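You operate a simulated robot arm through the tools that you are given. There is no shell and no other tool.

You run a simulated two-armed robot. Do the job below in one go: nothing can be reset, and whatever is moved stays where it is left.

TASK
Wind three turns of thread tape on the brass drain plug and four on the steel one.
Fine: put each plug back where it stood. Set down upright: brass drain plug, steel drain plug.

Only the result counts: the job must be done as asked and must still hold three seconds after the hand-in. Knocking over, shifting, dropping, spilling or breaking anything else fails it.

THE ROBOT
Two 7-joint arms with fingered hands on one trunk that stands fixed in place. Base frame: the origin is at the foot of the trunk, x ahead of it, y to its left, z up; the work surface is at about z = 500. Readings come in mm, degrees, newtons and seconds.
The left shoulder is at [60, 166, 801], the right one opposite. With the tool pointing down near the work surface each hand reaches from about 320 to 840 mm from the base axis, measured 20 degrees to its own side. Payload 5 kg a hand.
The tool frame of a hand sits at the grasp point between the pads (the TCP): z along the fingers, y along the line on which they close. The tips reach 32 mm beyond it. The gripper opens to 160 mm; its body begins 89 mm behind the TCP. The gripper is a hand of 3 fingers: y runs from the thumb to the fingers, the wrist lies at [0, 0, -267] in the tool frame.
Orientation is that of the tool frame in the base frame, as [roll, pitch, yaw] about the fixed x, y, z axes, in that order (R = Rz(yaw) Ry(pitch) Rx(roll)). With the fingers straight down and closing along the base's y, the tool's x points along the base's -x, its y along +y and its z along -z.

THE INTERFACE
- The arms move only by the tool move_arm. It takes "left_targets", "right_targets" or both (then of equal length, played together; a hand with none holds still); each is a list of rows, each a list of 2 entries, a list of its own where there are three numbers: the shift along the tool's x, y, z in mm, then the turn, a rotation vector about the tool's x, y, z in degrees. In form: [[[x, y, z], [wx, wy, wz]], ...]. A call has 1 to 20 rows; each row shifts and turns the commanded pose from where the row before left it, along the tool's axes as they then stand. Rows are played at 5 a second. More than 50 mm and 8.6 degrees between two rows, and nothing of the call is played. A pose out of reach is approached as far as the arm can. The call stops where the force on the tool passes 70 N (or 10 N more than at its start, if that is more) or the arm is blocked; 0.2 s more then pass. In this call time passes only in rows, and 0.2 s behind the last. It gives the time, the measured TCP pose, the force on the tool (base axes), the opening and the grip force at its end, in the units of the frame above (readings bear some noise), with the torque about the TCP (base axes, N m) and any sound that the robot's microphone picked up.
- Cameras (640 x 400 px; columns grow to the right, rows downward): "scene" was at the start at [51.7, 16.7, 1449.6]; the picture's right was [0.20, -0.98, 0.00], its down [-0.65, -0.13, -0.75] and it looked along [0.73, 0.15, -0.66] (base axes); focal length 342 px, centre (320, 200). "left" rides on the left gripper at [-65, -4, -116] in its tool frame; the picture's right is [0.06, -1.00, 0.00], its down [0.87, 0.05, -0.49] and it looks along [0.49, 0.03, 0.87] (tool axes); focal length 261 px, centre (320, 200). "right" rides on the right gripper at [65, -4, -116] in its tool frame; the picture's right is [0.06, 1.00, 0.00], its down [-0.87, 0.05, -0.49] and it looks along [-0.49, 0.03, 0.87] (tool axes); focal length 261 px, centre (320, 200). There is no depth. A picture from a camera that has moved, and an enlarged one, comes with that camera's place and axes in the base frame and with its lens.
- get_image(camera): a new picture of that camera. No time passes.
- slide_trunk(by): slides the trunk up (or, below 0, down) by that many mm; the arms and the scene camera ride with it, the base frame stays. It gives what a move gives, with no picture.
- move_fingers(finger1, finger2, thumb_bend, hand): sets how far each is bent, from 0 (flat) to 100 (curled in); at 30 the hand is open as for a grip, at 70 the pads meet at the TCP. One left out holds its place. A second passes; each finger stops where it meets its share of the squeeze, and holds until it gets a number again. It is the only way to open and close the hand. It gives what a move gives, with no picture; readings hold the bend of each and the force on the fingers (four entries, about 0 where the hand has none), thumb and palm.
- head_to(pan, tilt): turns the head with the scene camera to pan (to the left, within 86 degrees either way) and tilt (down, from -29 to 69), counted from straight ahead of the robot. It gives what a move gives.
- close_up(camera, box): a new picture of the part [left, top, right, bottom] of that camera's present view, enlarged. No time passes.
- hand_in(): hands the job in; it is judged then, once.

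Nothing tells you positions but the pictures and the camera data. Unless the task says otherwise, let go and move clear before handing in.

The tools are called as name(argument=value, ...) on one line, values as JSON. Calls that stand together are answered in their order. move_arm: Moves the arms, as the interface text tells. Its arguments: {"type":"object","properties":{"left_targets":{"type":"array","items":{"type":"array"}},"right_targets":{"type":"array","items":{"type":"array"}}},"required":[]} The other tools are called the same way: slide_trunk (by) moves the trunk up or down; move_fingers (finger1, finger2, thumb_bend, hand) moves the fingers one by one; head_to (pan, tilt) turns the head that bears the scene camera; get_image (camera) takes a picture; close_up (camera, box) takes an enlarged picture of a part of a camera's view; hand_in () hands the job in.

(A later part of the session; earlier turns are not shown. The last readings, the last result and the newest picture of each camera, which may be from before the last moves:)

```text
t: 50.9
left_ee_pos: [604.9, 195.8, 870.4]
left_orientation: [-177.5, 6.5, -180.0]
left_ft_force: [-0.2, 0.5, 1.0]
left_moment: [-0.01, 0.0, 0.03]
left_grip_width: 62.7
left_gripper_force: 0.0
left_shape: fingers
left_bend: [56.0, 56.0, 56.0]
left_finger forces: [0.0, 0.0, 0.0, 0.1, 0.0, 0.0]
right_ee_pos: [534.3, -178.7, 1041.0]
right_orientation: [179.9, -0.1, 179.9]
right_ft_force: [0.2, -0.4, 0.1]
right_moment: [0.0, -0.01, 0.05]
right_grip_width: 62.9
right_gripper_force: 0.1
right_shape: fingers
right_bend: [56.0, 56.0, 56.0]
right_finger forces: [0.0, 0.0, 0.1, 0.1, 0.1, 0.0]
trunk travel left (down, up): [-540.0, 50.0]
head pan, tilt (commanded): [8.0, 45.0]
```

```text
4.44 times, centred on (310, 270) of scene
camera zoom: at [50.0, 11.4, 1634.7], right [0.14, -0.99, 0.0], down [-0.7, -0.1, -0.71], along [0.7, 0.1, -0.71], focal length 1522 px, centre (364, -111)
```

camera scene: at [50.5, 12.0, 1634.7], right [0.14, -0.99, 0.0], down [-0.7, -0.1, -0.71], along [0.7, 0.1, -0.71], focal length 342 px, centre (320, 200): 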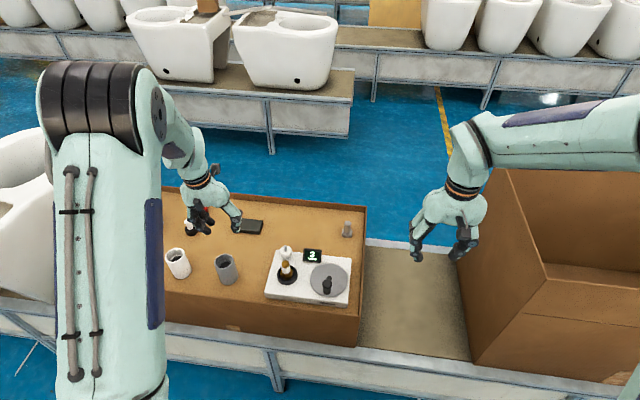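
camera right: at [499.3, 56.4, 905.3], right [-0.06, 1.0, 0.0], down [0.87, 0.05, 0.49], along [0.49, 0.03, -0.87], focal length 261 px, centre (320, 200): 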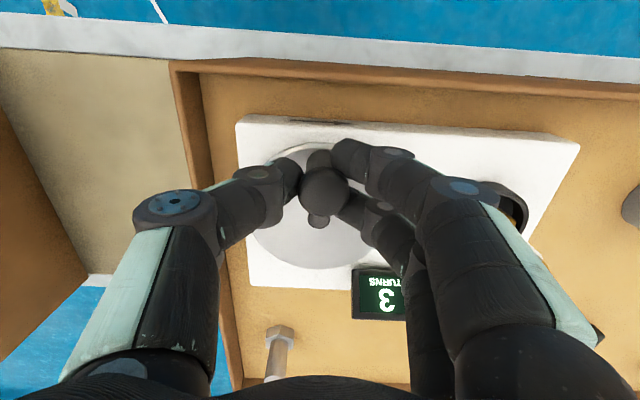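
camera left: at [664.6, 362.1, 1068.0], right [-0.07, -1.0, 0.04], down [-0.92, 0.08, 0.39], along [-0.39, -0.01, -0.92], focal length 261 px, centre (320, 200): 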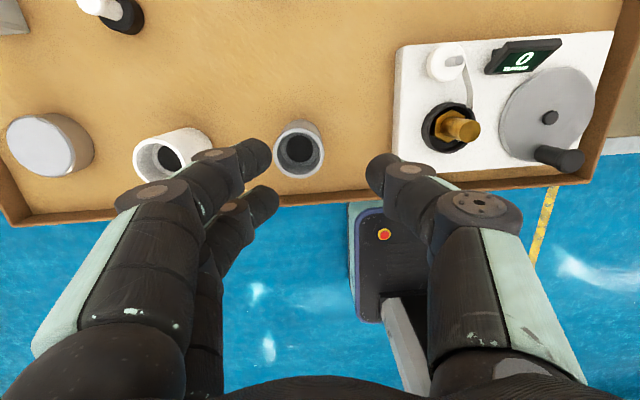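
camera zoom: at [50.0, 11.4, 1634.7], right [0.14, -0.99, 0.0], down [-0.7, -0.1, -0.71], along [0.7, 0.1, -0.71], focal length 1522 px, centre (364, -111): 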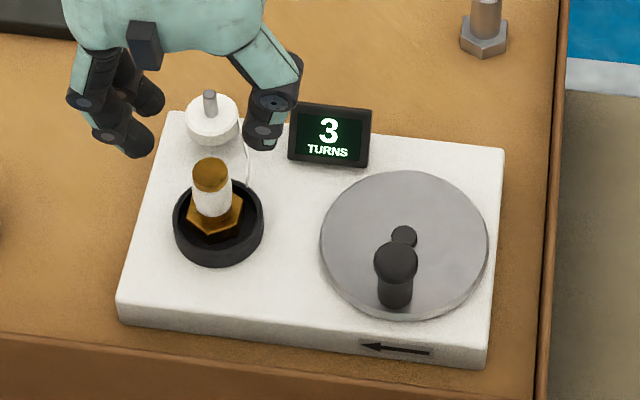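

move_arm(left_targets=[[[-0.35, -0.9, 25.4], [0, 0, 0]], [[-0.35, -0.9, 25.4], [0, 0, 0]], [[0, 0, 0], [0, 0, 0]]])

close_up(camera="left", box=[240, 80, 420, 230])

move_arm(left_targets=[[[0, 0, 0], [0, 0, 0]]])

```text
t: 51.7
left_ee_pos: [612.8, 191.5, 819.8]
left_orientation: [-177.5, 6.5, 179.9]
left_ft_force: [-0.6, 0.0, 0.5]
left_moment: [0.02, 0.01, -0.01]
left_grip_width: 62.8
left_gripper_force: 0.1
left_shape: fingers
left_bend: [56.0, 56.0, 56.0]
left_finger forces: [0.1, 0.1, 0.0, 0.0, 0.0, 0.0]
right_ee_pos: [534.5, -177.7, 1041.9]
right_orientation: [180.0, -0.1, -179.9]
right_ft_force: [0.2, 0.6, 0.8]
right_moment: [0.01, 0.02, 0.01]
right_grip_width: 62.9
right_gripper_force: 0.1
right_shape: fingers
right_bend: [56.0, 56.0, 56.0]
right_finger forces: [0.1, 0.2, 0.1, 0.0, 0.0, 0.0]
trunk travel left (down, up): [-540.0, 50.0]
head pan, tilt (commanded): [8.0, 45.0]
```

```text
2.67 times, centred on (330, 155) of left
camera zoom: at [664.7, 192.8, 942.6], right [-0.07, -1.0, 0.04], down [-0.92, 0.08, 0.39], along [-0.39, -0.01, -0.92], focal length 695 px, centre (293, 320)
```

zoom: 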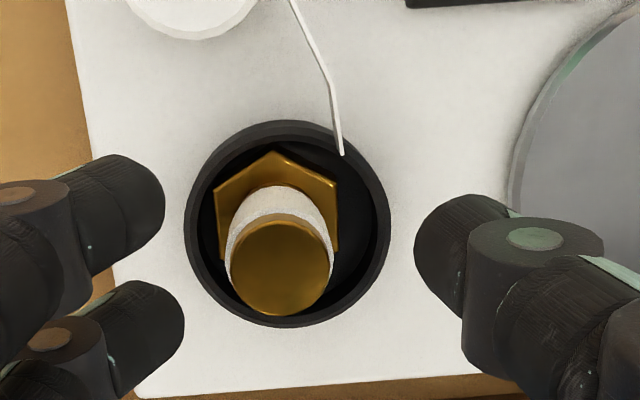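

```text
t: 52.1
left_ee_pos: [613.6, 191.2, 820.2]
left_orientation: [-177.5, 6.5, -180.0]
left_ft_force: [-0.2, 0.0, 0.2]
left_moment: [0.03, 0.0, 0.01]
left_grip_width: 62.6
left_gripper_force: 0.0
left_shape: fingers
left_bend: [56.0, 56.0, 56.0]
left_finger forces: [0.0, 0.0, 0.1, 0.0, 0.1, 0.0]
right_ee_pos: [534.0, -178.2, 1041.6]
right_orientation: [-180.0, 0.0, 179.9]
right_ft_force: [-0.1, -0.8, -0.1]
right_moment: [-0.01, -0.01, 0.03]
right_grip_width: 62.9
right_gripper_force: 0.0
right_shape: fingers
right_bend: [56.0, 56.0, 56.0]
right_finger forces: [0.0, 0.0, 0.0, 0.0, 0.0, 0.0]
trunk travel left (down, up): [-540.0, 50.0]
head pan, tilt (commanded): [8.0, 45.0]
```

move_arm(left_targets=[[[3.2, 1.25, 17], [0, 0, 0]], [[3.2, 1.25, 17], [0, 0, 0]], [[0, 0, 0], [0, 0, 0]]])

close_up(camera="left", box=[240, 80, 420, 230])

move_arm(left_targets=[[[0, 0, 0], [0, 0, 0]]])

```text
t: 52.9
left_ee_pos: [610.4, 193.1, 786.6]
left_orientation: [-177.5, 6.6, -179.9]
left_ft_force: [0.2, -0.3, -0.1]
left_moment: [0.03, -0.03, 0.01]
left_grip_width: 62.8
left_gripper_force: 0.0
left_shape: fingers
left_bend: [56.0, 56.0, 56.0]
left_finger forces: [0.1, 0.0, 0.1, 0.1, 0.0, 0.1]
right_ee_pos: [535.2, -177.9, 1041.5]
right_orientation: [179.9, -0.1, -180.0]
right_ft_force: [0.1, 0.1, 0.7]
right_moment: [-0.01, -0.02, -0.02]
right_grip_width: 63.0
right_gripper_force: 0.1
right_shape: fingers
right_bend: [56.0, 56.0, 56.0]
right_finger forces: [0.0, 0.0, 0.1, 0.0, 0.1, 0.0]
trunk travel left (down, up): [-540.0, 50.0]
head pan, tilt (commanded): [8.0, 45.0]
```

```text
2.67 times, centred on (330, 155) of left
camera zoom: at [662.5, 192.9, 909.6], right [-0.07, -1.0, 0.04], down [-0.92, 0.08, 0.39], along [-0.39, -0.01, -0.92], focal length 695 px, centre (293, 320)
```

zoom: 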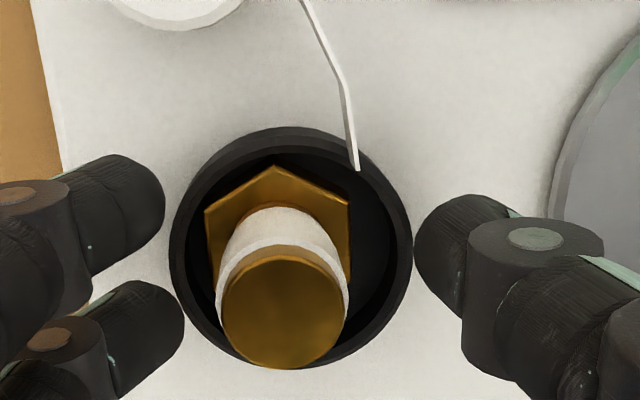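

```text
t: 53.3
left_ee_pos: [611.2, 191.3, 787.1]
left_orientation: [-177.5, 6.5, -180.0]
left_ft_force: [0.6, -0.6, 0.0]
left_moment: [-0.01, -0.03, 0.04]
left_grip_width: 62.8
left_gripper_force: 0.0
left_shape: fingers
left_bend: [56.0, 56.0, 56.0]
left_finger forces: [0.1, 0.0, 0.0, 0.1, 0.0, 0.1]
right_ee_pos: [533.8, -178.2, 1042.5]
right_orientation: [-180.0, -0.1, 180.0]
right_ft_force: [0.3, 0.4, -0.6]
right_moment: [0.03, 0.0, -0.04]
right_grip_width: 62.7
right_gripper_force: 0.0
right_shape: fingers
right_bend: [56.0, 56.0, 56.0]
right_finger forces: [0.1, 0.0, 0.0, 0.0, 0.0, 0.0]
trunk travel left (down, up): [-540.0, 50.0]
head pan, tilt (commanded): [8.0, 45.0]
```

Aligned as it was when set down. Closing the left fingers on the brass plug.

move_fingers(hand="left", finger1=75, finger2=75, thumb_bend=75)

close_up(camera="left", box=[240, 80, 420, 230])

```text
t: 54.3
left_ee_pos: [610.7, 192.7, 787.0]
left_orientation: [-177.6, 6.4, -179.9]
left_ft_force: [0.8, -0.6, -0.9]
left_moment: [0.0, 0.01, 0.02]
left_grip_width: 20.1
left_gripper_force: 17.4
left_shape: fingers
left_bend: [72.0, 71.0, 68.0]
left_finger forces: [8.4, 9.3, 0.1, 0.0, 17.9, 0.0]
right_ee_pos: [535.5, -178.2, 1041.0]
right_orientation: [180.0, 0.0, -180.0]
right_ft_force: [-0.9, -0.2, -0.6]
right_moment: [-0.01, -0.01, 0.02]
right_grip_width: 62.9
right_gripper_force: 0.1
right_shape: fingers
right_bend: [56.0, 56.0, 56.0]
right_finger forces: [0.0, 0.0, 0.0, 0.1, 0.0, 0.0]
trunk travel left (down, up): [-540.0, 50.0]
head pan, tilt (commanded): [8.0, 45.0]
```

```text
2.67 times, centred on (330, 155) of left
camera zoom: at [662.4, 193.0, 909.5], right [-0.07, -1.0, 0.04], down [-0.92, 0.08, 0.39], along [-0.39, -0.01, -0.92], focal length 695 px, centre (293, 320)
```

zoom: 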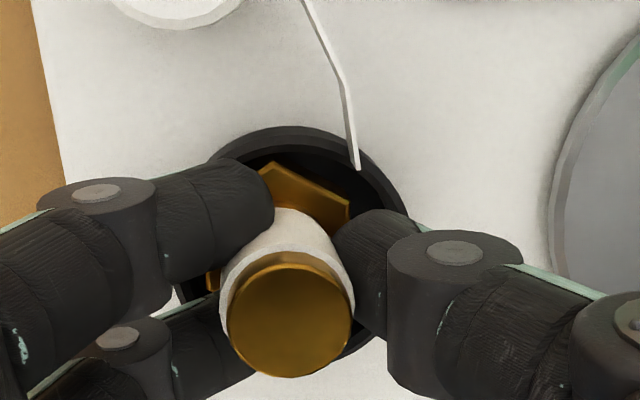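

move_arm(left_targets=[[[-1.13, -0.43, -9.94], [0, 0, 0]], [[-3.4, -1.3, -29.8], [0, 0, 0]], [[-4.5, -1.7, -39.8], [0, 0, 0]], [[-1.13, -0.43, -9.94], [0, 0, 0]], [[0, 0, 0], [0, 0, 0]]])

close_up(camera="left", box=[240, 80, 420, 230])

close_up(camera="scene", box=[250, 215, 370, 305])

```text
t: 55.5
left_ee_pos: [611.2, 192.9, 875.5]
left_orientation: [-177.5, 6.5, -180.0]
left_ft_force: [0.4, -0.1, -0.9]
left_moment: [0.02, 0.01, -0.05]
left_grip_width: 20.0
left_gripper_force: 17.9
left_shape: fingers
left_bend: [72.0, 72.0, 68.0]
left_finger forces: [8.8, 9.6, 0.0, 0.0, 17.8, 0.0]
right_ee_pos: [533.9, -178.8, 1041.0]
right_orientation: [180.0, 0.0, -180.0]
right_ft_force: [0.2, 0.5, 0.4]
right_moment: [0.03, -0.01, 0.03]
right_grip_width: 62.8
right_gripper_force: 0.1
right_shape: fingers
right_bend: [56.0, 56.0, 56.0]
right_finger forces: [0.1, 0.1, 0.0, 0.0, 0.1, 0.0]
trunk travel left (down, up): [-540.0, 50.0]
head pan, tilt (commanded): [8.0, 45.0]
```

```text
2.67 times, centred on (330, 155) of left
camera zoom: at [662.0, 193.0, 998.5], right [-0.07, -1.0, 0.04], down [-0.92, 0.08, 0.39], along [-0.39, -0.01, -0.92], focal length 695 px, centre (293, 320)
```

zoom: 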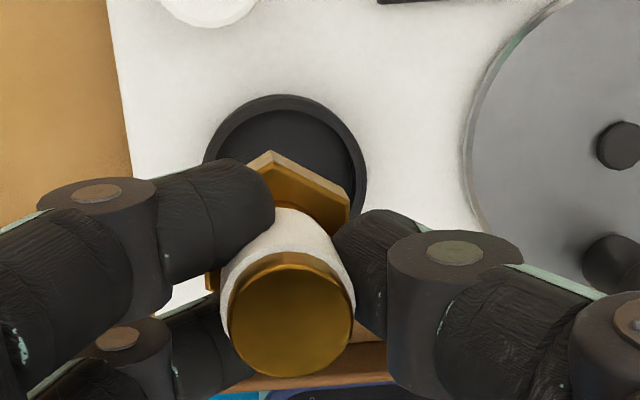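

```text
4.44 times, centred on (310, 260) of scene
camera zoom: at [50.1, 11.2, 1634.7], right [0.14, -0.99, 0.0], down [-0.7, -0.1, -0.71], along [0.7, 0.1, -0.71], focal length 1522 px, centre (364, -67)
```

zoom: 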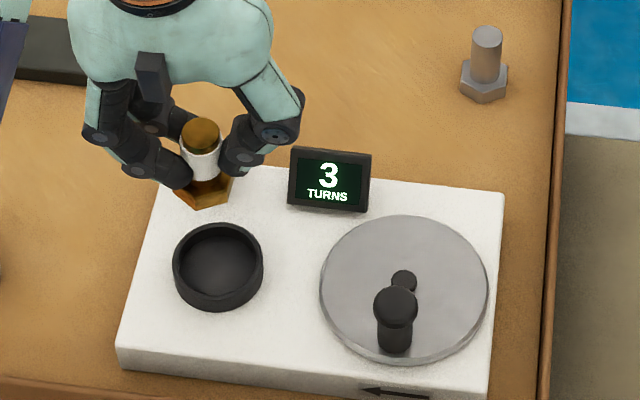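

The brass plug with its three turns is lifted; it aligns with the fingers, so I'll reduce the tilt a bit and carry it back over its original spot at (830.2, 110.2).

move_arm(left_targets=[[[0, 0, 0], [1.6, 2.5, 0]], [[-35.7, -12.95, 8.5], [0, 0, 0]], [[-35.7, -12.95, 8.5], [0, 0, 0]], [[-35.7, -12.95, 8.5], [0, 0, 0]], [[-35.7, -12.95, 8.5], [0, 0, 0]], [[-35.7, -12.95, 8.5], [0, 0, 0]], [[-35.7, -12.95, 8.5], [0, 0, 0]], [[0, 0, 0], [0, 0, 0]]])

get_image(camera="left")

close_up(camera="scene", box=[270, 170, 390, 260])

get_image(camera="right")

move_arm(left_targets=[[[0, 0, 0], [0, 0, 0]]])

```text
t: 57.3
left_ee_pos: [824.8, 105.0, 848.0]
left_orientation: [-176.1, 4.0, 179.7]
left_ft_force: [-0.2, 0.3, -1.4]
left_moment: [0.06, 0.0, 0.0]
left_grip_width: 19.9
left_gripper_force: 18.9
left_shape: fingers
left_bend: [72.0, 72.0, 68.0]
left_finger forces: [10.0, 10.1, 0.1, 0.1, 17.5, 0.1]
right_ee_pos: [532.2, -179.7, 1041.1]
right_orientation: [179.9, 0.0, 179.9]
right_ft_force: [-0.7, -0.6, -0.3]
right_moment: [0.04, -0.01, 0.02]
right_grip_width: 63.0
right_gripper_force: 0.1
right_shape: fingers
right_bend: [56.0, 56.0, 56.0]
right_finger forces: [0.0, 0.1, 0.1, 0.0, 0.0, 0.0]
trunk travel left (down, up): [-540.0, 50.0]
head pan, tilt (commanded): [8.0, 45.0]
```

```text
taken
camera left: at [882.3, 109.0, 968.6], right [-0.07, -1.0, 0.07], down [-0.9, 0.09, 0.43], along [-0.43, -0.03, -0.9], focal length 261 px, centre (320, 200)
```

left: 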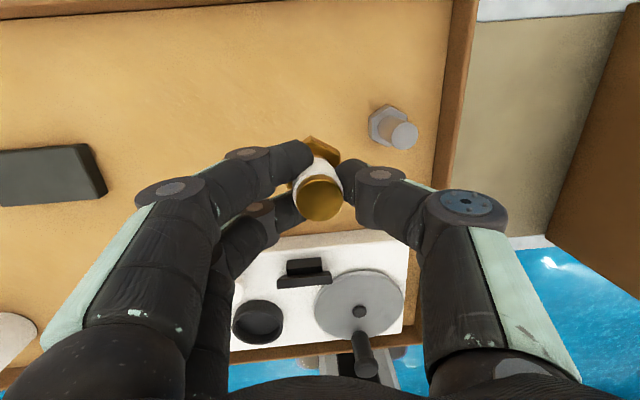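

```text
4.44 times, centred on (330, 215) of scene
camera zoom: at [48.0, 9.4, 1634.8], right [0.14, -0.99, 0.0], down [-0.7, -0.1, -0.71], along [0.7, 0.1, -0.71], focal length 1522 px, centre (276, 133)
```

zoom: 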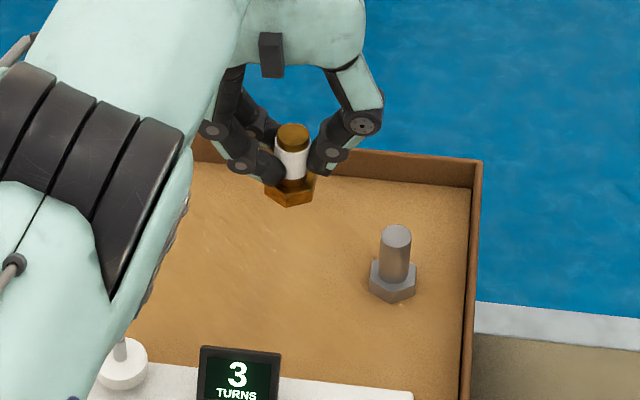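

```text
taken
camera right: at [466.5, -184.9, 1157.4], right [-0.06, 1.0, 0.0], down [0.87, 0.05, 0.49], along [0.49, 0.03, -0.87], focal length 261 px, centre (320, 200)
```

right: 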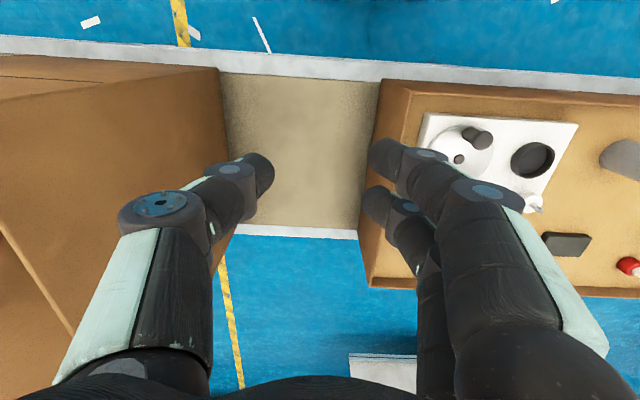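

```text
t: 57.7
left_ee_pos: [826.4, 105.8, 849.5]
left_orientation: [-176.0, 4.1, 179.8]
left_ft_force: [-0.4, 0.7, -1.2]
left_moment: [0.01, -0.02, 0.0]
left_grip_width: 20.0
left_gripper_force: 18.4
left_shape: fingers
left_bend: [72.0, 72.0, 68.0]
left_finger forces: [10.0, 10.1, 0.1, 0.1, 17.3, 0.1]
right_ee_pos: [533.5, -177.4, 1041.8]
right_orientation: [179.9, -0.1, -180.0]
right_ft_force: [-0.3, 0.5, -0.1]
right_moment: [0.02, -0.02, -0.01]
right_grip_width: 62.5
right_gripper_force: 0.0
right_shape: fingers
right_bend: [56.0, 56.0, 56.0]
right_finger forces: [0.0, 0.0, 0.1, 0.0, 0.2, 0.1]
trunk travel left (down, up): [-540.0, 50.0]
head pan, tilt (commanded): [8.0, 45.0]
```

close_up(camera="left", box=[250, 90, 430, 230])

```text
2.86 times, centred on (340, 160) of left
camera zoom: at [883.5, 110.5, 968.7], right [-0.07, -1.0, 0.07], down [-0.9, 0.09, 0.42], along [-0.43, -0.03, -0.9], focal length 745 px, centre (263, 314)
```

zoom: 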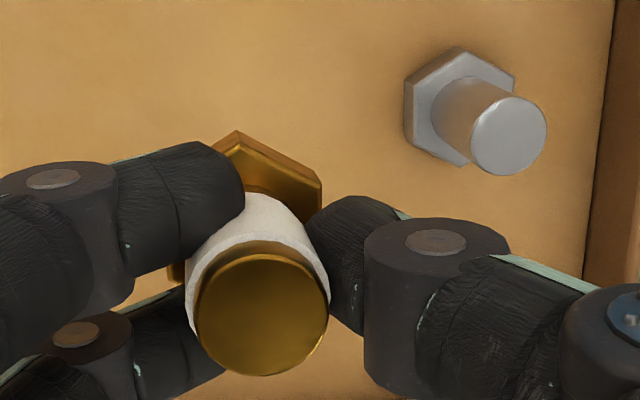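

Relative to the steel plug, the brass plug needs about +1 mm in x and +4 mm in y. I apply that with a small roll correction while descending partway, then measure again.

move_arm(left_targets=[[[0, 0, 0], [1.8, 0, 0]], [[2.03, 6.5, 34.5], [0, 0, 0]], [[2.03, 6.5, 34.5], [0, 0, 0]], [[0, 0, 0], [0, 0, 0]]])

close_up(camera="left", box=[250, 90, 430, 230])

move_arm(left_targets=[[[0, 0, 0], [0, 0, 0]]])

close_up(camera="scene", box=[270, 170, 390, 260])

```text
t: 58.7
left_ee_pos: [822.3, 110.6, 776.8]
left_orientation: [-174.2, 4.0, 179.8]
left_ft_force: [-0.2, 0.2, -1.6]
left_moment: [0.01, 0.02, 0.02]
left_grip_width: 19.6
left_gripper_force: 19.1
left_shape: fingers
left_bend: [72.0, 72.0, 68.0]
left_finger forces: [9.9, 10.1, 0.0, 0.1, 17.2, 0.0]
left hand out of reach, approached as far as the arm can: row 3
right_ee_pos: [534.6, -178.2, 1041.5]
right_orientation: [180.0, 0.0, 180.0]
right_ft_force: [0.2, 0.9, -0.4]
right_moment: [0.0, 0.0, -0.01]
right_grip_width: 62.9
right_gripper_force: 0.1
right_shape: fingers
right_bend: [56.0, 56.0, 56.0]
right_finger forces: [0.0, 0.0, 0.0, 0.0, 0.0, 0.1]
trunk travel left (down, up): [-540.0, 50.0]
head pan, tilt (commanded): [8.0, 45.0]
```

```text
2.86 times, centred on (340, 160) of left
camera zoom: at [879.7, 118.8, 897.5], right [-0.07, -0.99, 0.1], down [-0.9, 0.11, 0.42], along [-0.43, -0.06, -0.9], focal length 745 px, centre (263, 314)
```

zoom: 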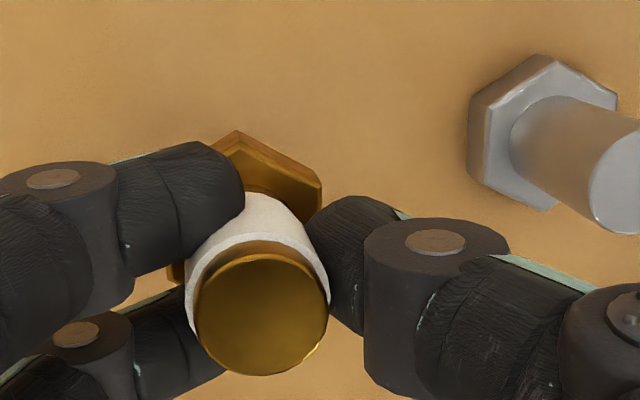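

```text
t: 59.1
left_ee_pos: [822.1, 110.8, 778.0]
left_orientation: [-174.1, 4.0, 179.9]
left_ft_force: [-0.3, -0.6, -1.3]
left_moment: [0.02, -0.02, 0.02]
left_grip_width: 19.7
left_gripper_force: 18.5
left_shape: fingers
left_bend: [72.0, 72.0, 68.0]
left_finger forces: [9.9, 10.1, 0.0, 0.1, 17.2, 0.0]
right_ee_pos: [533.9, -177.3, 1041.4]
right_orientation: [-179.9, -0.1, 180.0]
right_ft_force: [0.3, -0.7, -1.0]
right_moment: [-0.01, -0.04, 0.0]
right_grip_width: 62.9
right_gripper_force: 0.1
right_shape: fingers
right_bend: [56.0, 56.0, 56.0]
right_finger forces: [0.0, 0.0, 0.0, 0.1, 0.0, 0.1]
trunk travel left (down, up): [-540.0, 50.0]
head pan, tilt (commanded): [8.0, 45.0]
```

```text
4.44 times, centred on (330, 215) of scene
camera zoom: at [50.3, 11.4, 1634.7], right [0.14, -0.99, 0.0], down [-0.7, -0.1, -0.71], along [0.7, 0.1, -0.71], focal length 1522 px, centre (276, 133)
```

zoom: 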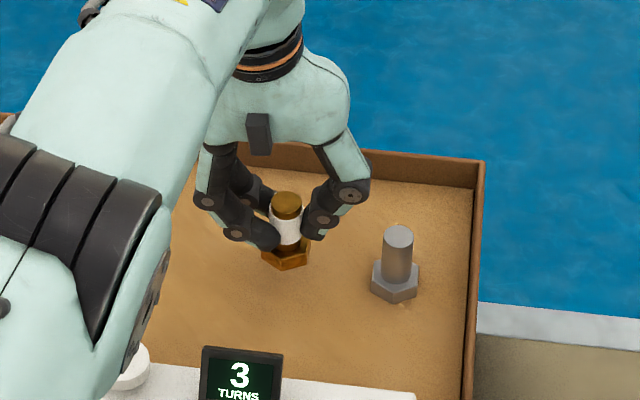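

The arm hit its reach limit at this tilt, 5–7 mm short in x. I'll tilt forward 2° more, rise slightly and move out to the target, then lower with the trunk instead of the arm so the reach doesn't change.

move_arm(left_targets=[[[0, 0, 0], [0, -2, 0]], [[-8.5, -2.85, -29.2], [0, 0, 0]], [[0, 0, 0], [0, 0, 0]]])

close_up(camera="left", box=[250, 90, 430, 230])

move_arm(left_targets=[[[0, 0, 0], [0, 0, 0]]])

```text
t: 59.9
left_ee_pos: [826.6, 111.7, 805.9]
left_orientation: [-174.2, 6.0, -180.0]
left_ft_force: [-0.6, 0.6, -0.4]
left_moment: [0.0, -0.01, 0.01]
left_grip_width: 19.7
left_gripper_force: 19.0
left_shape: fingers
left_bend: [72.0, 72.0, 68.0]
left_finger forces: [10.2, 10.3, 0.1, 0.1, 17.2, 0.0]
right_ee_pos: [534.3, -178.7, 1042.3]
right_orientation: [-179.9, 0.0, -180.0]
right_ft_force: [-0.2, 0.6, 0.2]
right_moment: [-0.01, 0.0, -0.02]
right_grip_width: 62.7
right_gripper_force: 0.1
right_shape: fingers
right_bend: [56.0, 56.0, 56.0]
right_finger forces: [0.0, 0.0, 0.0, 0.1, 0.0, 0.1]
trunk travel left (down, up): [-540.0, 50.0]
head pan, tilt (commanded): [8.0, 45.0]
```

```text
2.86 times, centred on (340, 160) of left
camera zoom: at [880.2, 118.8, 928.3], right [-0.07, -0.99, 0.1], down [-0.91, 0.1, 0.39], along [-0.4, -0.06, -0.92], focal length 745 px, centre (263, 314)
```

zoom: 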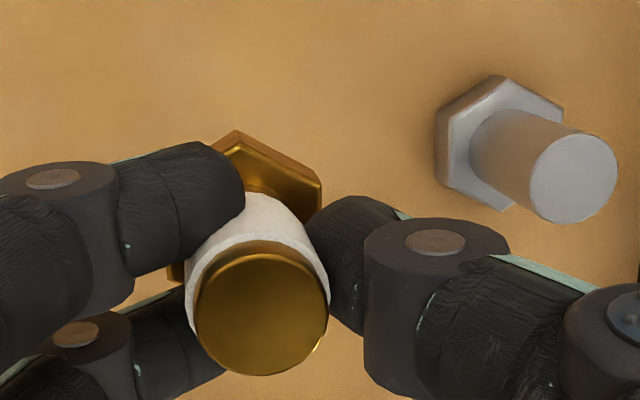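

```text
t: 60.3
left_ee_pos: [828.0, 110.8, 805.9]
left_orientation: [-174.1, 6.0, 180.0]
left_ft_force: [-0.4, -0.2, -1.2]
left_moment: [0.0, 0.01, -0.04]
left_grip_width: 19.6
left_gripper_force: 18.5
left_shape: fingers
left_bend: [72.0, 72.0, 68.0]
left_finger forces: [10.2, 10.4, 0.1, 0.1, 17.1, 0.0]
right_ee_pos: [534.4, -177.9, 1041.1]
right_orientation: [180.0, 0.0, 180.0]
right_ft_force: [1.2, 0.1, 0.1]
right_moment: [0.0, 0.05, 0.0]
right_grip_width: 62.9
right_gripper_force: 0.1
right_shape: fingers
right_bend: [56.0, 56.0, 56.0]
right_finger forces: [0.0, 0.1, 0.1, 0.0, 0.0, 0.1]
trunk travel left (down, up): [-540.0, 50.0]
head pan, tilt (commanded): [8.0, 45.0]
```

move_arm(left_targets=[[[-0.8, 0.5, 0], [0, 0, 0]], [[0, 0, 0], [0, 0, 0]]])

slide_trunk(by=-48)

close_up(camera="left", box=[250, 90, 430, 230])

close_up(camera="scene", box=[270, 150, 390, 240])

```text
t: 60.9
left_ee_pos: [827.1, 111.6, 805.9]
left_orientation: [-174.2, 5.9, 179.9]
left_ft_force: [-0.6, -0.5, -1.1]
left_moment: [-0.01, 0.0, -0.03]
left_grip_width: 20.0
left_gripper_force: 18.1
left_shape: fingers
left_bend: [72.0, 72.0, 68.0]
left_finger forces: [10.2, 10.3, 0.0, 0.0, 17.1, 0.0]
right_ee_pos: [535.8, -179.0, 1040.9]
right_orientation: [180.0, 0.0, 180.0]
right_ft_force: [-0.1, -1.0, -0.5]
right_moment: [0.02, -0.02, 0.01]
right_grip_width: 62.9
right_gripper_force: 0.1
right_shape: fingers
right_bend: [56.0, 56.0, 56.0]
right_finger forces: [0.1, 0.0, 0.0, 0.0, 0.1, 0.0]
trunk travel left (down, up): [-540.0, 50.0]
head pan, tilt (commanded): [8.0, 45.0]
```

```text
t: 61.8
left_ee_pos: [826.9, 112.3, 758.9]
left_orientation: [-174.0, 6.0, -180.0]
left_ft_force: [-1.6, 0.1, -0.7]
left_moment: [0.04, 0.0, -0.01]
left_grip_width: 19.7
left_gripper_force: 19.5
left_shape: fingers
left_bend: [72.0, 72.0, 68.0]
left_finger forces: [10.2, 10.3, 0.0, 0.0, 17.1, 0.0]
right_ee_pos: [534.2, -179.0, 992.3]
right_orientation: [-180.0, 0.0, 180.0]
right_ft_force: [-0.4, 0.1, 0.2]
right_moment: [-0.04, -0.01, 0.0]
right_grip_width: 62.8
right_gripper_force: 0.0
right_shape: fingers
right_bend: [56.0, 56.0, 56.0]
right_finger forces: [0.1, 0.0, 0.0, 0.0, 0.0, 0.1]
trunk travel left (down, up): [-492.0, 98.0]
head pan, tilt (commanded): [8.0, 45.0]
```

```text
2.86 times, centred on (340, 160) of left
camera zoom: at [880.2, 120.3, 881.0], right [-0.07, -0.99, 0.1], down [-0.92, 0.1, 0.39], along [-0.4, -0.06, -0.92], focal length 745 px, centre (263, 314)
```

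zoom: 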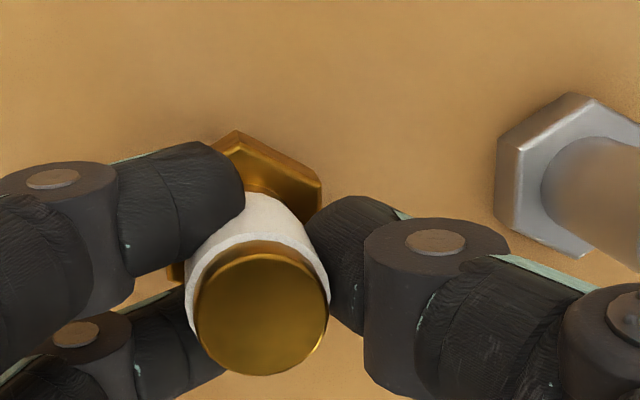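

```text
4.44 times, centred on (330, 195) of scene
camera zoom: at [49.7, 11.3, 1586.8], right [0.14, -0.99, 0.0], down [-0.7, -0.1, -0.71], along [0.7, 0.1, -0.71], focal length 1522 px, centre (276, 222)
```

zoom: 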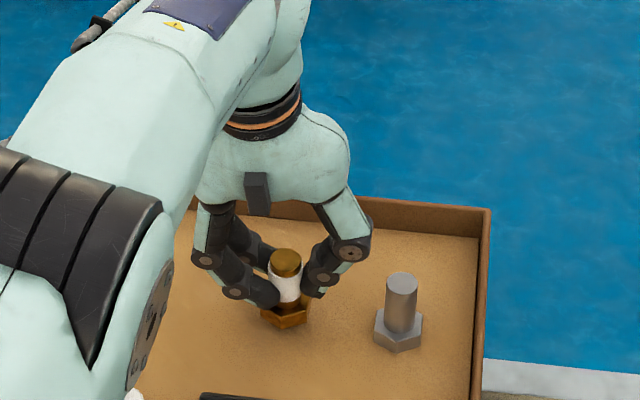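

move_arm(left_targets=[[[-0.7, -1.3, 0.2], [0, 0, 0]], [[0, 0, 0], [0, 0, 0]]])

slide_trunk(by=-4)

close_up(camera="left", box=[250, 90, 430, 230])

get_image(camera="left")

```text
t: 62.4
left_ee_pos: [828.5, 111.5, 758.0]
left_orientation: [-174.1, 6.1, 180.0]
left_ft_force: [0.2, -0.1, -0.6]
left_moment: [-0.02, 0.01, 0.0]
left_grip_width: 19.7
left_gripper_force: 18.8
left_shape: fingers
left_bend: [72.0, 72.0, 68.0]
left_finger forces: [10.2, 10.3, 0.0, 0.0, 17.1, 0.0]
right_ee_pos: [534.2, -177.7, 993.8]
right_orientation: [-180.0, 0.0, 179.9]
right_ft_force: [0.5, 0.0, 0.1]
right_moment: [0.01, 0.02, -0.01]
right_grip_width: 62.7
right_gripper_force: 0.1
right_shape: fingers
right_bend: [56.0, 56.0, 56.0]
right_finger forces: [0.0, 0.0, 0.1, 0.0, 0.0, 0.0]
trunk travel left (down, up): [-492.0, 98.0]
head pan, tilt (commanded): [8.0, 45.0]
```

```text
t: 62.9
left_ee_pos: [828.4, 111.5, 755.4]
left_orientation: [-174.0, 6.0, -180.0]
left_ft_force: [-0.2, -0.2, -0.3]
left_moment: [0.0, -0.01, 0.0]
left_grip_width: 19.6
left_gripper_force: 18.6
left_shape: fingers
left_bend: [72.0, 72.0, 68.0]
left_finger forces: [10.2, 10.4, 0.0, 0.1, 17.2, 0.1]
right_ee_pos: [534.0, -178.1, 988.8]
right_orientation: [180.0, -0.1, -179.9]
right_ft_force: [0.0, -0.6, 0.5]
right_moment: [0.02, 0.01, -0.01]
right_grip_width: 62.9
right_gripper_force: 0.1
right_shape: fingers
right_bend: [56.0, 56.0, 56.0]
right_finger forces: [0.0, 0.0, 0.1, 0.0, 0.0, 0.0]
trunk travel left (down, up): [-488.0, 102.0]
head pan, tilt (commanded): [8.0, 45.0]
```

```text
2.86 times, centred on (340, 160) of left
camera zoom: at [881.1, 119.4, 876.7], right [-0.07, -0.99, 0.1], down [-0.91, 0.1, 0.39], along [-0.4, -0.06, -0.92], focal length 745 px, centre (263, 314)
```

zoom: 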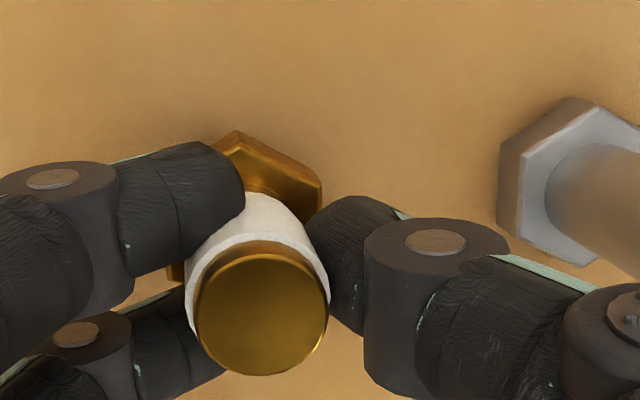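

```text
taken
camera left: at [881.1, 119.4, 876.7], right [-0.07, -0.99, 0.1], down [-0.91, 0.1, 0.39], along [-0.4, -0.06, -0.92], focal length 261 px, centre (320, 200)
```

left: 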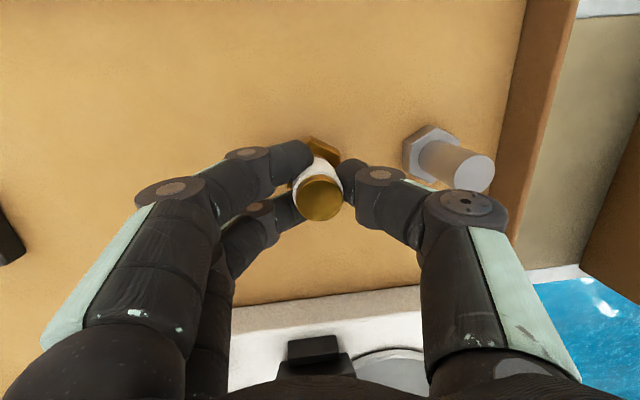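

move_arm(left_targets=[[[0.3, -0.6, 0], [0, 0, 0]], [[0, 0, 0], [0, 0, 0]]])

slide_trunk(by=-2.5)

slide_trunk(by=-1.5)

close_up(camera="left", box=[250, 90, 430, 230])

```text
t: 63.5
left_ee_pos: [828.0, 110.3, 754.9]
left_orientation: [-174.1, 6.0, -179.9]
left_ft_force: [-0.1, -0.5, -1.1]
left_moment: [0.01, -0.02, -0.02]
left_grip_width: 19.9
left_gripper_force: 18.6
left_shape: fingers
left_bend: [72.0, 72.0, 68.0]
left_finger forces: [10.2, 10.2, 0.0, 0.0, 17.0, 0.1]
right_ee_pos: [535.1, -177.6, 989.9]
right_orientation: [179.9, 0.0, -180.0]
right_ft_force: [-0.7, 0.2, 0.6]
right_moment: [0.01, -0.01, -0.05]
right_grip_width: 62.8
right_gripper_force: 0.0
right_shape: fingers
right_bend: [56.0, 56.0, 56.0]
right_finger forces: [0.1, 0.0, 0.1, 0.0, 0.0, 0.0]
trunk travel left (down, up): [-488.0, 102.0]
head pan, tilt (commanded): [8.0, 45.0]
```

```text
t: 64.0
left_ee_pos: [827.7, 110.9, 752.2]
left_orientation: [-174.1, 5.9, -180.0]
left_ft_force: [0.0, 0.6, -1.5]
left_moment: [-0.01, -0.02, -0.01]
left_grip_width: 19.8
left_gripper_force: 18.7
left_shape: fingers
left_bend: [72.0, 72.0, 68.0]
left_finger forces: [10.2, 10.2, 0.0, 0.0, 17.0, 0.0]
right_ee_pos: [533.5, -178.1, 987.6]
right_orientation: [180.0, 0.0, -179.9]
right_ft_force: [0.4, 0.1, -0.4]
right_moment: [-0.02, 0.0, -0.02]
right_grip_width: 62.8
right_gripper_force: 0.0
right_shape: fingers
right_bend: [56.0, 56.0, 56.0]
right_finger forces: [0.0, 0.0, 0.1, 0.0, 0.0, 0.1]
trunk travel left (down, up): [-486.0, 104.0]
head pan, tilt (commanded): [8.0, 45.0]
```

```text
t: 64.5
left_ee_pos: [829.1, 111.9, 751.0]
left_orientation: [-174.1, 5.9, -179.9]
left_ft_force: [-0.3, -0.3, -0.7]
left_moment: [-0.01, -0.02, 0.0]
left_grip_width: 19.8
left_gripper_force: 18.9
left_shape: fingers
left_bend: [72.0, 72.0, 68.0]
left_finger forces: [10.2, 10.3, 0.1, 0.1, 17.1, 0.0]
right_ee_pos: [533.6, -177.9, 985.7]
right_orientation: [179.9, 0.0, -180.0]
right_ft_force: [-0.5, -0.7, 0.3]
right_moment: [-0.04, -0.01, -0.01]
right_grip_width: 62.8
right_gripper_force: 0.1
right_shape: fingers
right_bend: [56.0, 56.0, 56.0]
right_finger forces: [0.0, 0.0, 0.1, 0.0, 0.0, 0.0]
trunk travel left (down, up): [-484.0, 106.0]
head pan, tilt (commanded): [8.0, 45.0]
```

```text
2.86 times, centred on (340, 160) of left
camera zoom: at [880.9, 119.3, 872.5], right [-0.07, -0.99, 0.1], down [-0.91, 0.1, 0.39], along [-0.4, -0.06, -0.92], focal length 745 px, centre (263, 314)
```

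zoom: 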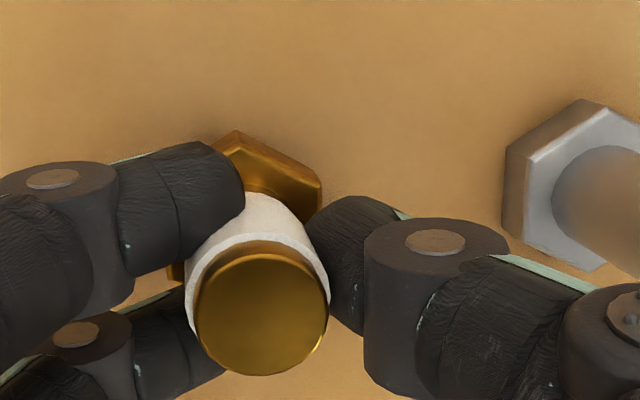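

slide_trunk(by=-2)

close_up(camera="left", box=[250, 90, 430, 230])

close_up(camera="scene", box=[290, 160, 380, 230])

```text
t: 65.1
left_ee_pos: [827.8, 112.9, 747.3]
left_orientation: [-174.1, 6.0, -180.0]
left_ft_force: [-0.3, 0.8, -0.6]
left_moment: [0.01, 0.03, 0.0]
left_grip_width: 19.8
left_gripper_force: 19.1
left_shape: fingers
left_bend: [72.0, 72.0, 68.0]
left_finger forces: [10.3, 10.3, 0.0, 0.0, 17.1, 0.0]
right_ee_pos: [533.5, -178.2, 983.0]
right_orientation: [-180.0, 0.0, 179.9]
right_ft_force: [-0.2, 0.0, 0.5]
right_moment: [0.04, 0.01, -0.05]
right_grip_width: 62.9
right_gripper_force: 0.0
right_shape: fingers
right_bend: [56.0, 56.0, 56.0]
right_finger forces: [0.0, 0.0, 0.0, 0.0, 0.1, 0.0]
trunk travel left (down, up): [-482.0, 108.0]
head pan, tilt (commanded): [8.0, 45.0]
```

```text
2.86 times, centred on (340, 160) of left
camera zoom: at [880.9, 119.3, 870.5], right [-0.07, -0.99, 0.1], down [-0.91, 0.1, 0.39], along [-0.4, -0.06, -0.92], focal length 745 px, centre (263, 314)
```

zoom: 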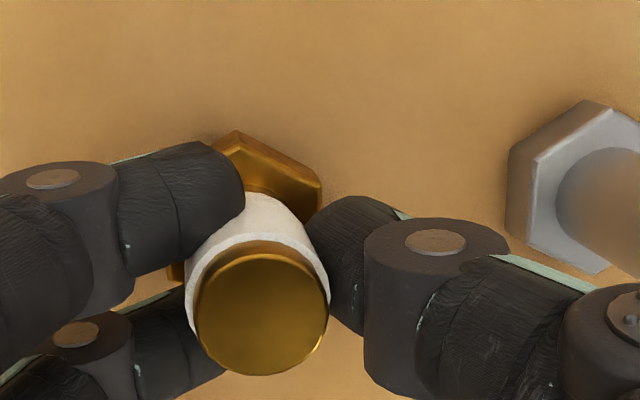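

```text
5.71 times, centred on (335, 195) of scene
camera zoom: at [50.0, 11.2, 1576.7], right [0.14, -0.99, 0.0], down [-0.7, -0.1, -0.71], along [0.7, 0.1, -0.71], focal length 1957 px, centre (234, 229)
```

zoom: 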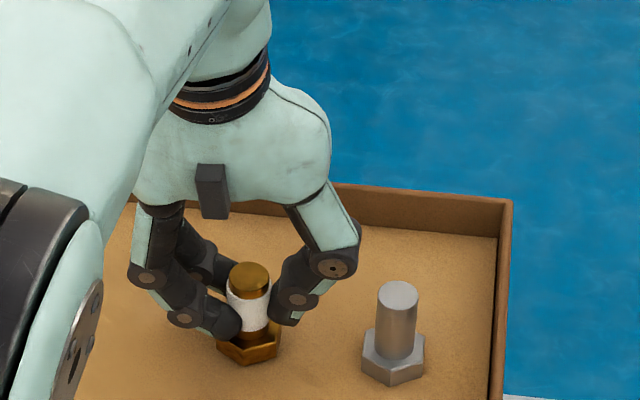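

slide_trunk(by=-2)

close_up(camera="left", box=[250, 90, 430, 230])

```text
t: 65.6
left_ee_pos: [828.4, 111.2, 746.1]
left_orientation: [-174.1, 5.9, -180.0]
left_ft_force: [0.9, 0.3, -0.6]
left_moment: [0.01, 0.0, -0.01]
left_grip_width: 19.4
left_gripper_force: 19.1
left_shape: fingers
left_bend: [72.0, 72.0, 68.0]
left_finger forces: [10.2, 10.3, 0.0, 0.1, 17.2, 0.1]
right_ee_pos: [534.2, -178.4, 981.1]
right_orientation: [-180.0, 0.0, 180.0]
right_ft_force: [-0.4, 1.2, -0.1]
right_moment: [-0.01, 0.01, -0.02]
right_grip_width: 63.1
right_gripper_force: 0.0
right_shape: fingers
right_bend: [56.0, 56.0, 56.0]
right_finger forces: [0.0, 0.1, 0.0, 0.0, 0.1, 0.0]
trunk travel left (down, up): [-480.0, 110.0]
head pan, tilt (commanded): [8.0, 45.0]
```

```text
2.86 times, centred on (340, 160) of left
camera zoom: at [880.9, 119.3, 868.5], right [-0.07, -0.99, 0.1], down [-0.91, 0.1, 0.39], along [-0.4, -0.06, -0.92], focal length 745 px, centre (263, 314)
```

zoom: 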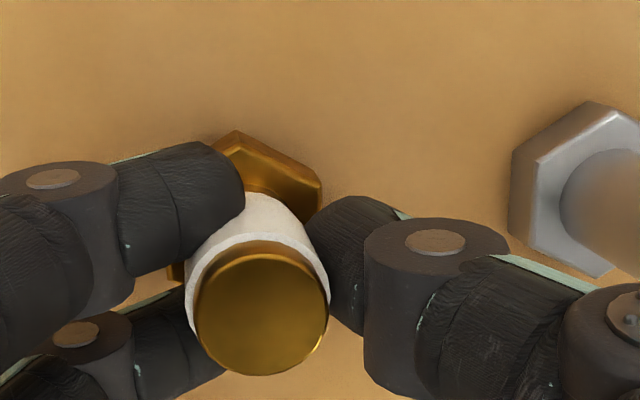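

slide_trunk(by=-2)

close_up(camera="left", box=[250, 90, 430, 230])

```text
t: 66.1
left_ee_pos: [829.1, 111.3, 744.6]
left_orientation: [-174.1, 6.0, 179.9]
left_ft_force: [0.0, 0.9, 1.4]
left_moment: [0.01, 0.04, 0.0]
left_grip_width: 19.6
left_gripper_force: 20.0
left_shape: fingers
left_bend: [72.0, 72.0, 68.0]
left_finger forces: [10.7, 11.3, 0.1, 0.1, 17.6, 0.0]
right_ee_pos: [534.2, -178.3, 979.9]
right_orientation: [179.9, 0.0, -179.9]
right_ft_force: [-0.3, -0.5, -0.5]
right_moment: [0.0, 0.01, -0.03]
right_grip_width: 62.9
right_gripper_force: 0.1
right_shape: fingers
right_bend: [56.0, 56.0, 56.0]
right_finger forces: [0.0, 0.0, 0.0, 0.0, 0.0, 0.1]
trunk travel left (down, up): [-478.0, 112.0]
head pan, tilt (commanded): [8.0, 45.0]
```

```text
2.86 times, centred on (340, 160) of left
camera zoom: at [881.0, 119.3, 866.9], right [-0.07, -0.99, 0.1], down [-0.92, 0.1, 0.39], along [-0.4, -0.06, -0.92], focal length 745 px, centre (263, 314)
```

zoom: 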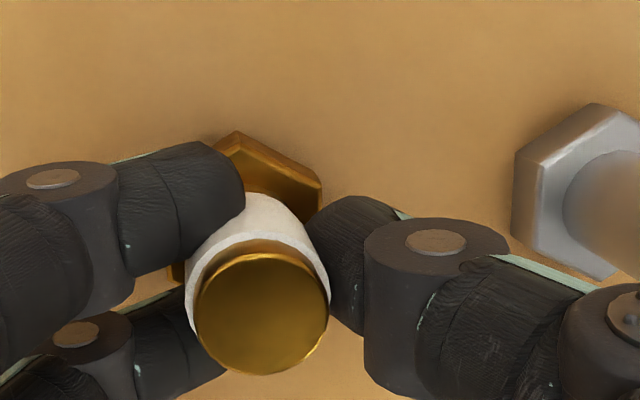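

Contact felt at TCP z≈744.7, with the base about 2 mm too far out in x. I lift 2 mm, correct, and set it down again.

slide_trunk(by=2)

move_arm(left_targets=[[[1.7, -0.4, -0.15], [0, 0, 0]], [[0, 0, 0], [0, 0, 0]]])

slide_trunk(by=-4)

close_up(camera="left", box=[250, 90, 430, 230])

```text
t: 66.6
left_ee_pos: [828.3, 111.6, 745.8]
left_orientation: [-174.1, 6.0, 179.9]
left_ft_force: [0.1, 0.7, -1.6]
left_moment: [0.01, -0.02, 0.01]
left_grip_width: 19.8
left_gripper_force: 19.2
left_shape: fingers
left_bend: [72.0, 72.0, 68.0]
left_finger forces: [10.2, 10.7, 0.0, 0.0, 17.4, 0.0]
right_ee_pos: [535.2, -178.0, 981.6]
right_orientation: [179.9, 0.0, 180.0]
right_ft_force: [0.5, 0.3, -0.6]
right_moment: [0.01, -0.03, 0.01]
right_grip_width: 62.8
right_gripper_force: 0.1
right_shape: fingers
right_bend: [56.0, 56.0, 56.0]
right_finger forces: [0.0, 0.0, 0.0, 0.0, 0.0, 0.0]
trunk travel left (down, up): [-480.0, 110.0]
head pan, tilt (commanded): [8.0, 45.0]
```

```text
t: 67.2
left_ee_pos: [826.6, 110.2, 746.8]
left_orientation: [-174.1, 6.0, 180.0]
left_ft_force: [0.0, 0.4, -0.8]
left_moment: [-0.01, 0.01, -0.01]
left_grip_width: 19.7
left_gripper_force: 19.0
left_shape: fingers
left_bend: [72.0, 72.0, 68.0]
left_finger forces: [10.3, 10.7, 0.0, 0.0, 17.3, 0.0]
right_ee_pos: [533.1, -177.7, 981.6]
right_orientation: [180.0, 0.1, 180.0]
right_ft_force: [-0.1, -0.1, -0.3]
right_moment: [0.0, 0.01, 0.05]
right_grip_width: 62.8
right_gripper_force: 0.1
right_shape: fingers
right_bend: [56.0, 56.0, 56.0]
right_finger forces: [0.0, 0.0, 0.1, 0.0, 0.0, 0.0]
trunk travel left (down, up): [-480.0, 110.0]
head pan, tilt (commanded): [8.0, 45.0]
```

```text
t: 67.8
left_ee_pos: [827.4, 110.7, 743.5]
left_orientation: [-174.2, 6.1, -180.0]
left_ft_force: [0.3, 0.6, 7.1]
left_moment: [0.05, 0.05, -0.01]
left_grip_width: 19.8
left_gripper_force: 22.4
left_shape: fingers
left_bend: [72.0, 72.0, 69.0]
left_finger forces: [12.4, 14.1, 0.2, 0.0, 18.8, 0.0]
right_ee_pos: [534.5, -179.2, 976.5]
right_orientation: [-180.0, 0.0, -179.9]
right_ft_force: [-0.3, 0.2, 0.3]
right_moment: [0.02, 0.04, 0.0]
right_grip_width: 62.8
right_gripper_force: 0.0
right_shape: fingers
right_bend: [56.0, 56.0, 56.0]
right_finger forces: [0.0, 0.0, 0.0, 0.1, 0.0, 0.1]
trunk travel left (down, up): [-476.0, 114.0]
head pan, tilt (commanded): [8.0, 45.0]
```

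```text
2.86 times, centred on (340, 160) of left
camera zoom: at [879.2, 118.2, 866.3], right [-0.07, -0.99, 0.1], down [-0.92, 0.1, 0.39], along [-0.39, -0.06, -0.92], focal length 745 px, centre (263, 314)
```

zoom: 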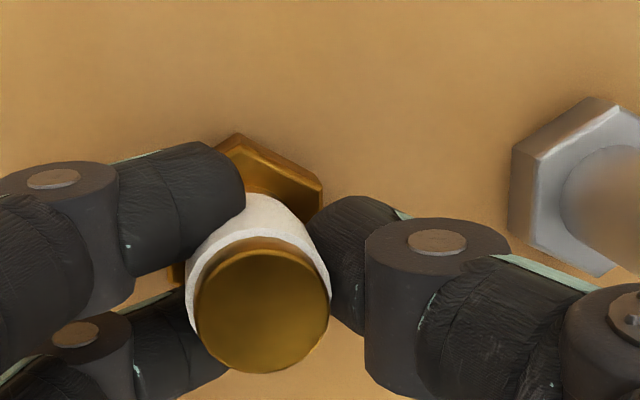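

move_fingers(hand="left", finger1=58, finger2=58, thumb_bend=58)

close_up(camera="left", box=[250, 90, 430, 230])

close_up(camera="scene", box=[290, 160, 380, 230])

```text
t: 68.8
left_ee_pos: [827.1, 111.4, 743.1]
left_orientation: [-174.1, 5.9, 179.9]
left_ft_force: [-0.1, 0.4, 0.0]
left_moment: [0.0, 0.0, 0.03]
left_grip_width: 58.4
left_gripper_force: 0.1
left_shape: fingers
left_bend: [57.0, 57.0, 57.0]
left_finger forces: [0.0, 0.1, 0.0, 0.0, 0.1, 0.0]
right_ee_pos: [534.4, -178.4, 977.0]
right_orientation: [179.9, 0.0, 180.0]
right_ft_force: [0.0, -0.7, -1.2]
right_moment: [0.01, 0.0, 0.01]
right_grip_width: 62.8
right_gripper_force: 0.0
right_shape: fingers
right_bend: [56.0, 56.0, 56.0]
right_finger forces: [0.0, 0.0, 0.2, 0.0, 0.1, 0.1]
trunk travel left (down, up): [-476.0, 114.0]
head pan, tilt (commanded): [8.0, 45.0]
```

```text
2.86 times, centred on (340, 160) of left
camera zoom: at [878.9, 118.2, 864.5], right [-0.07, -0.99, 0.1], down [-0.91, 0.1, 0.39], along [-0.4, -0.06, -0.92], focal length 745 px, centre (263, 314)
```

zoom: 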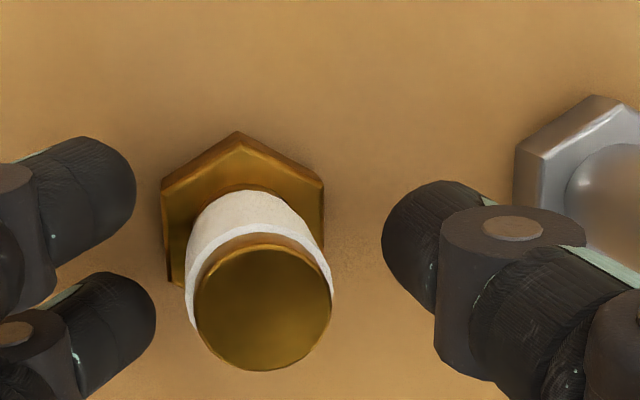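

```text
5.71 times, centred on (335, 195) of scene
camera zoom: at [50.0, 11.2, 1570.7], right [0.14, -0.99, 0.0], down [-0.7, -0.1, -0.71], along [0.7, 0.1, -0.71], focal length 1957 px, centre (234, 229)
```

zoom: 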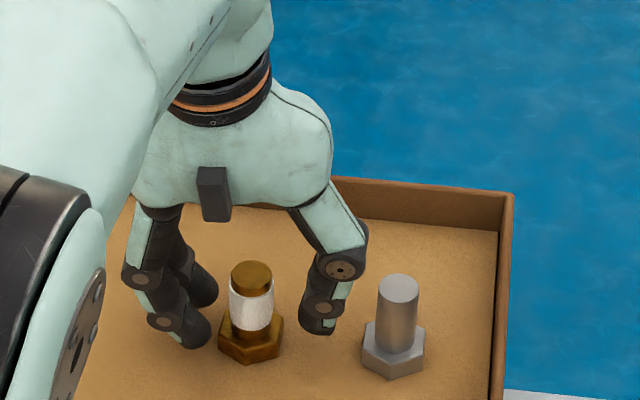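

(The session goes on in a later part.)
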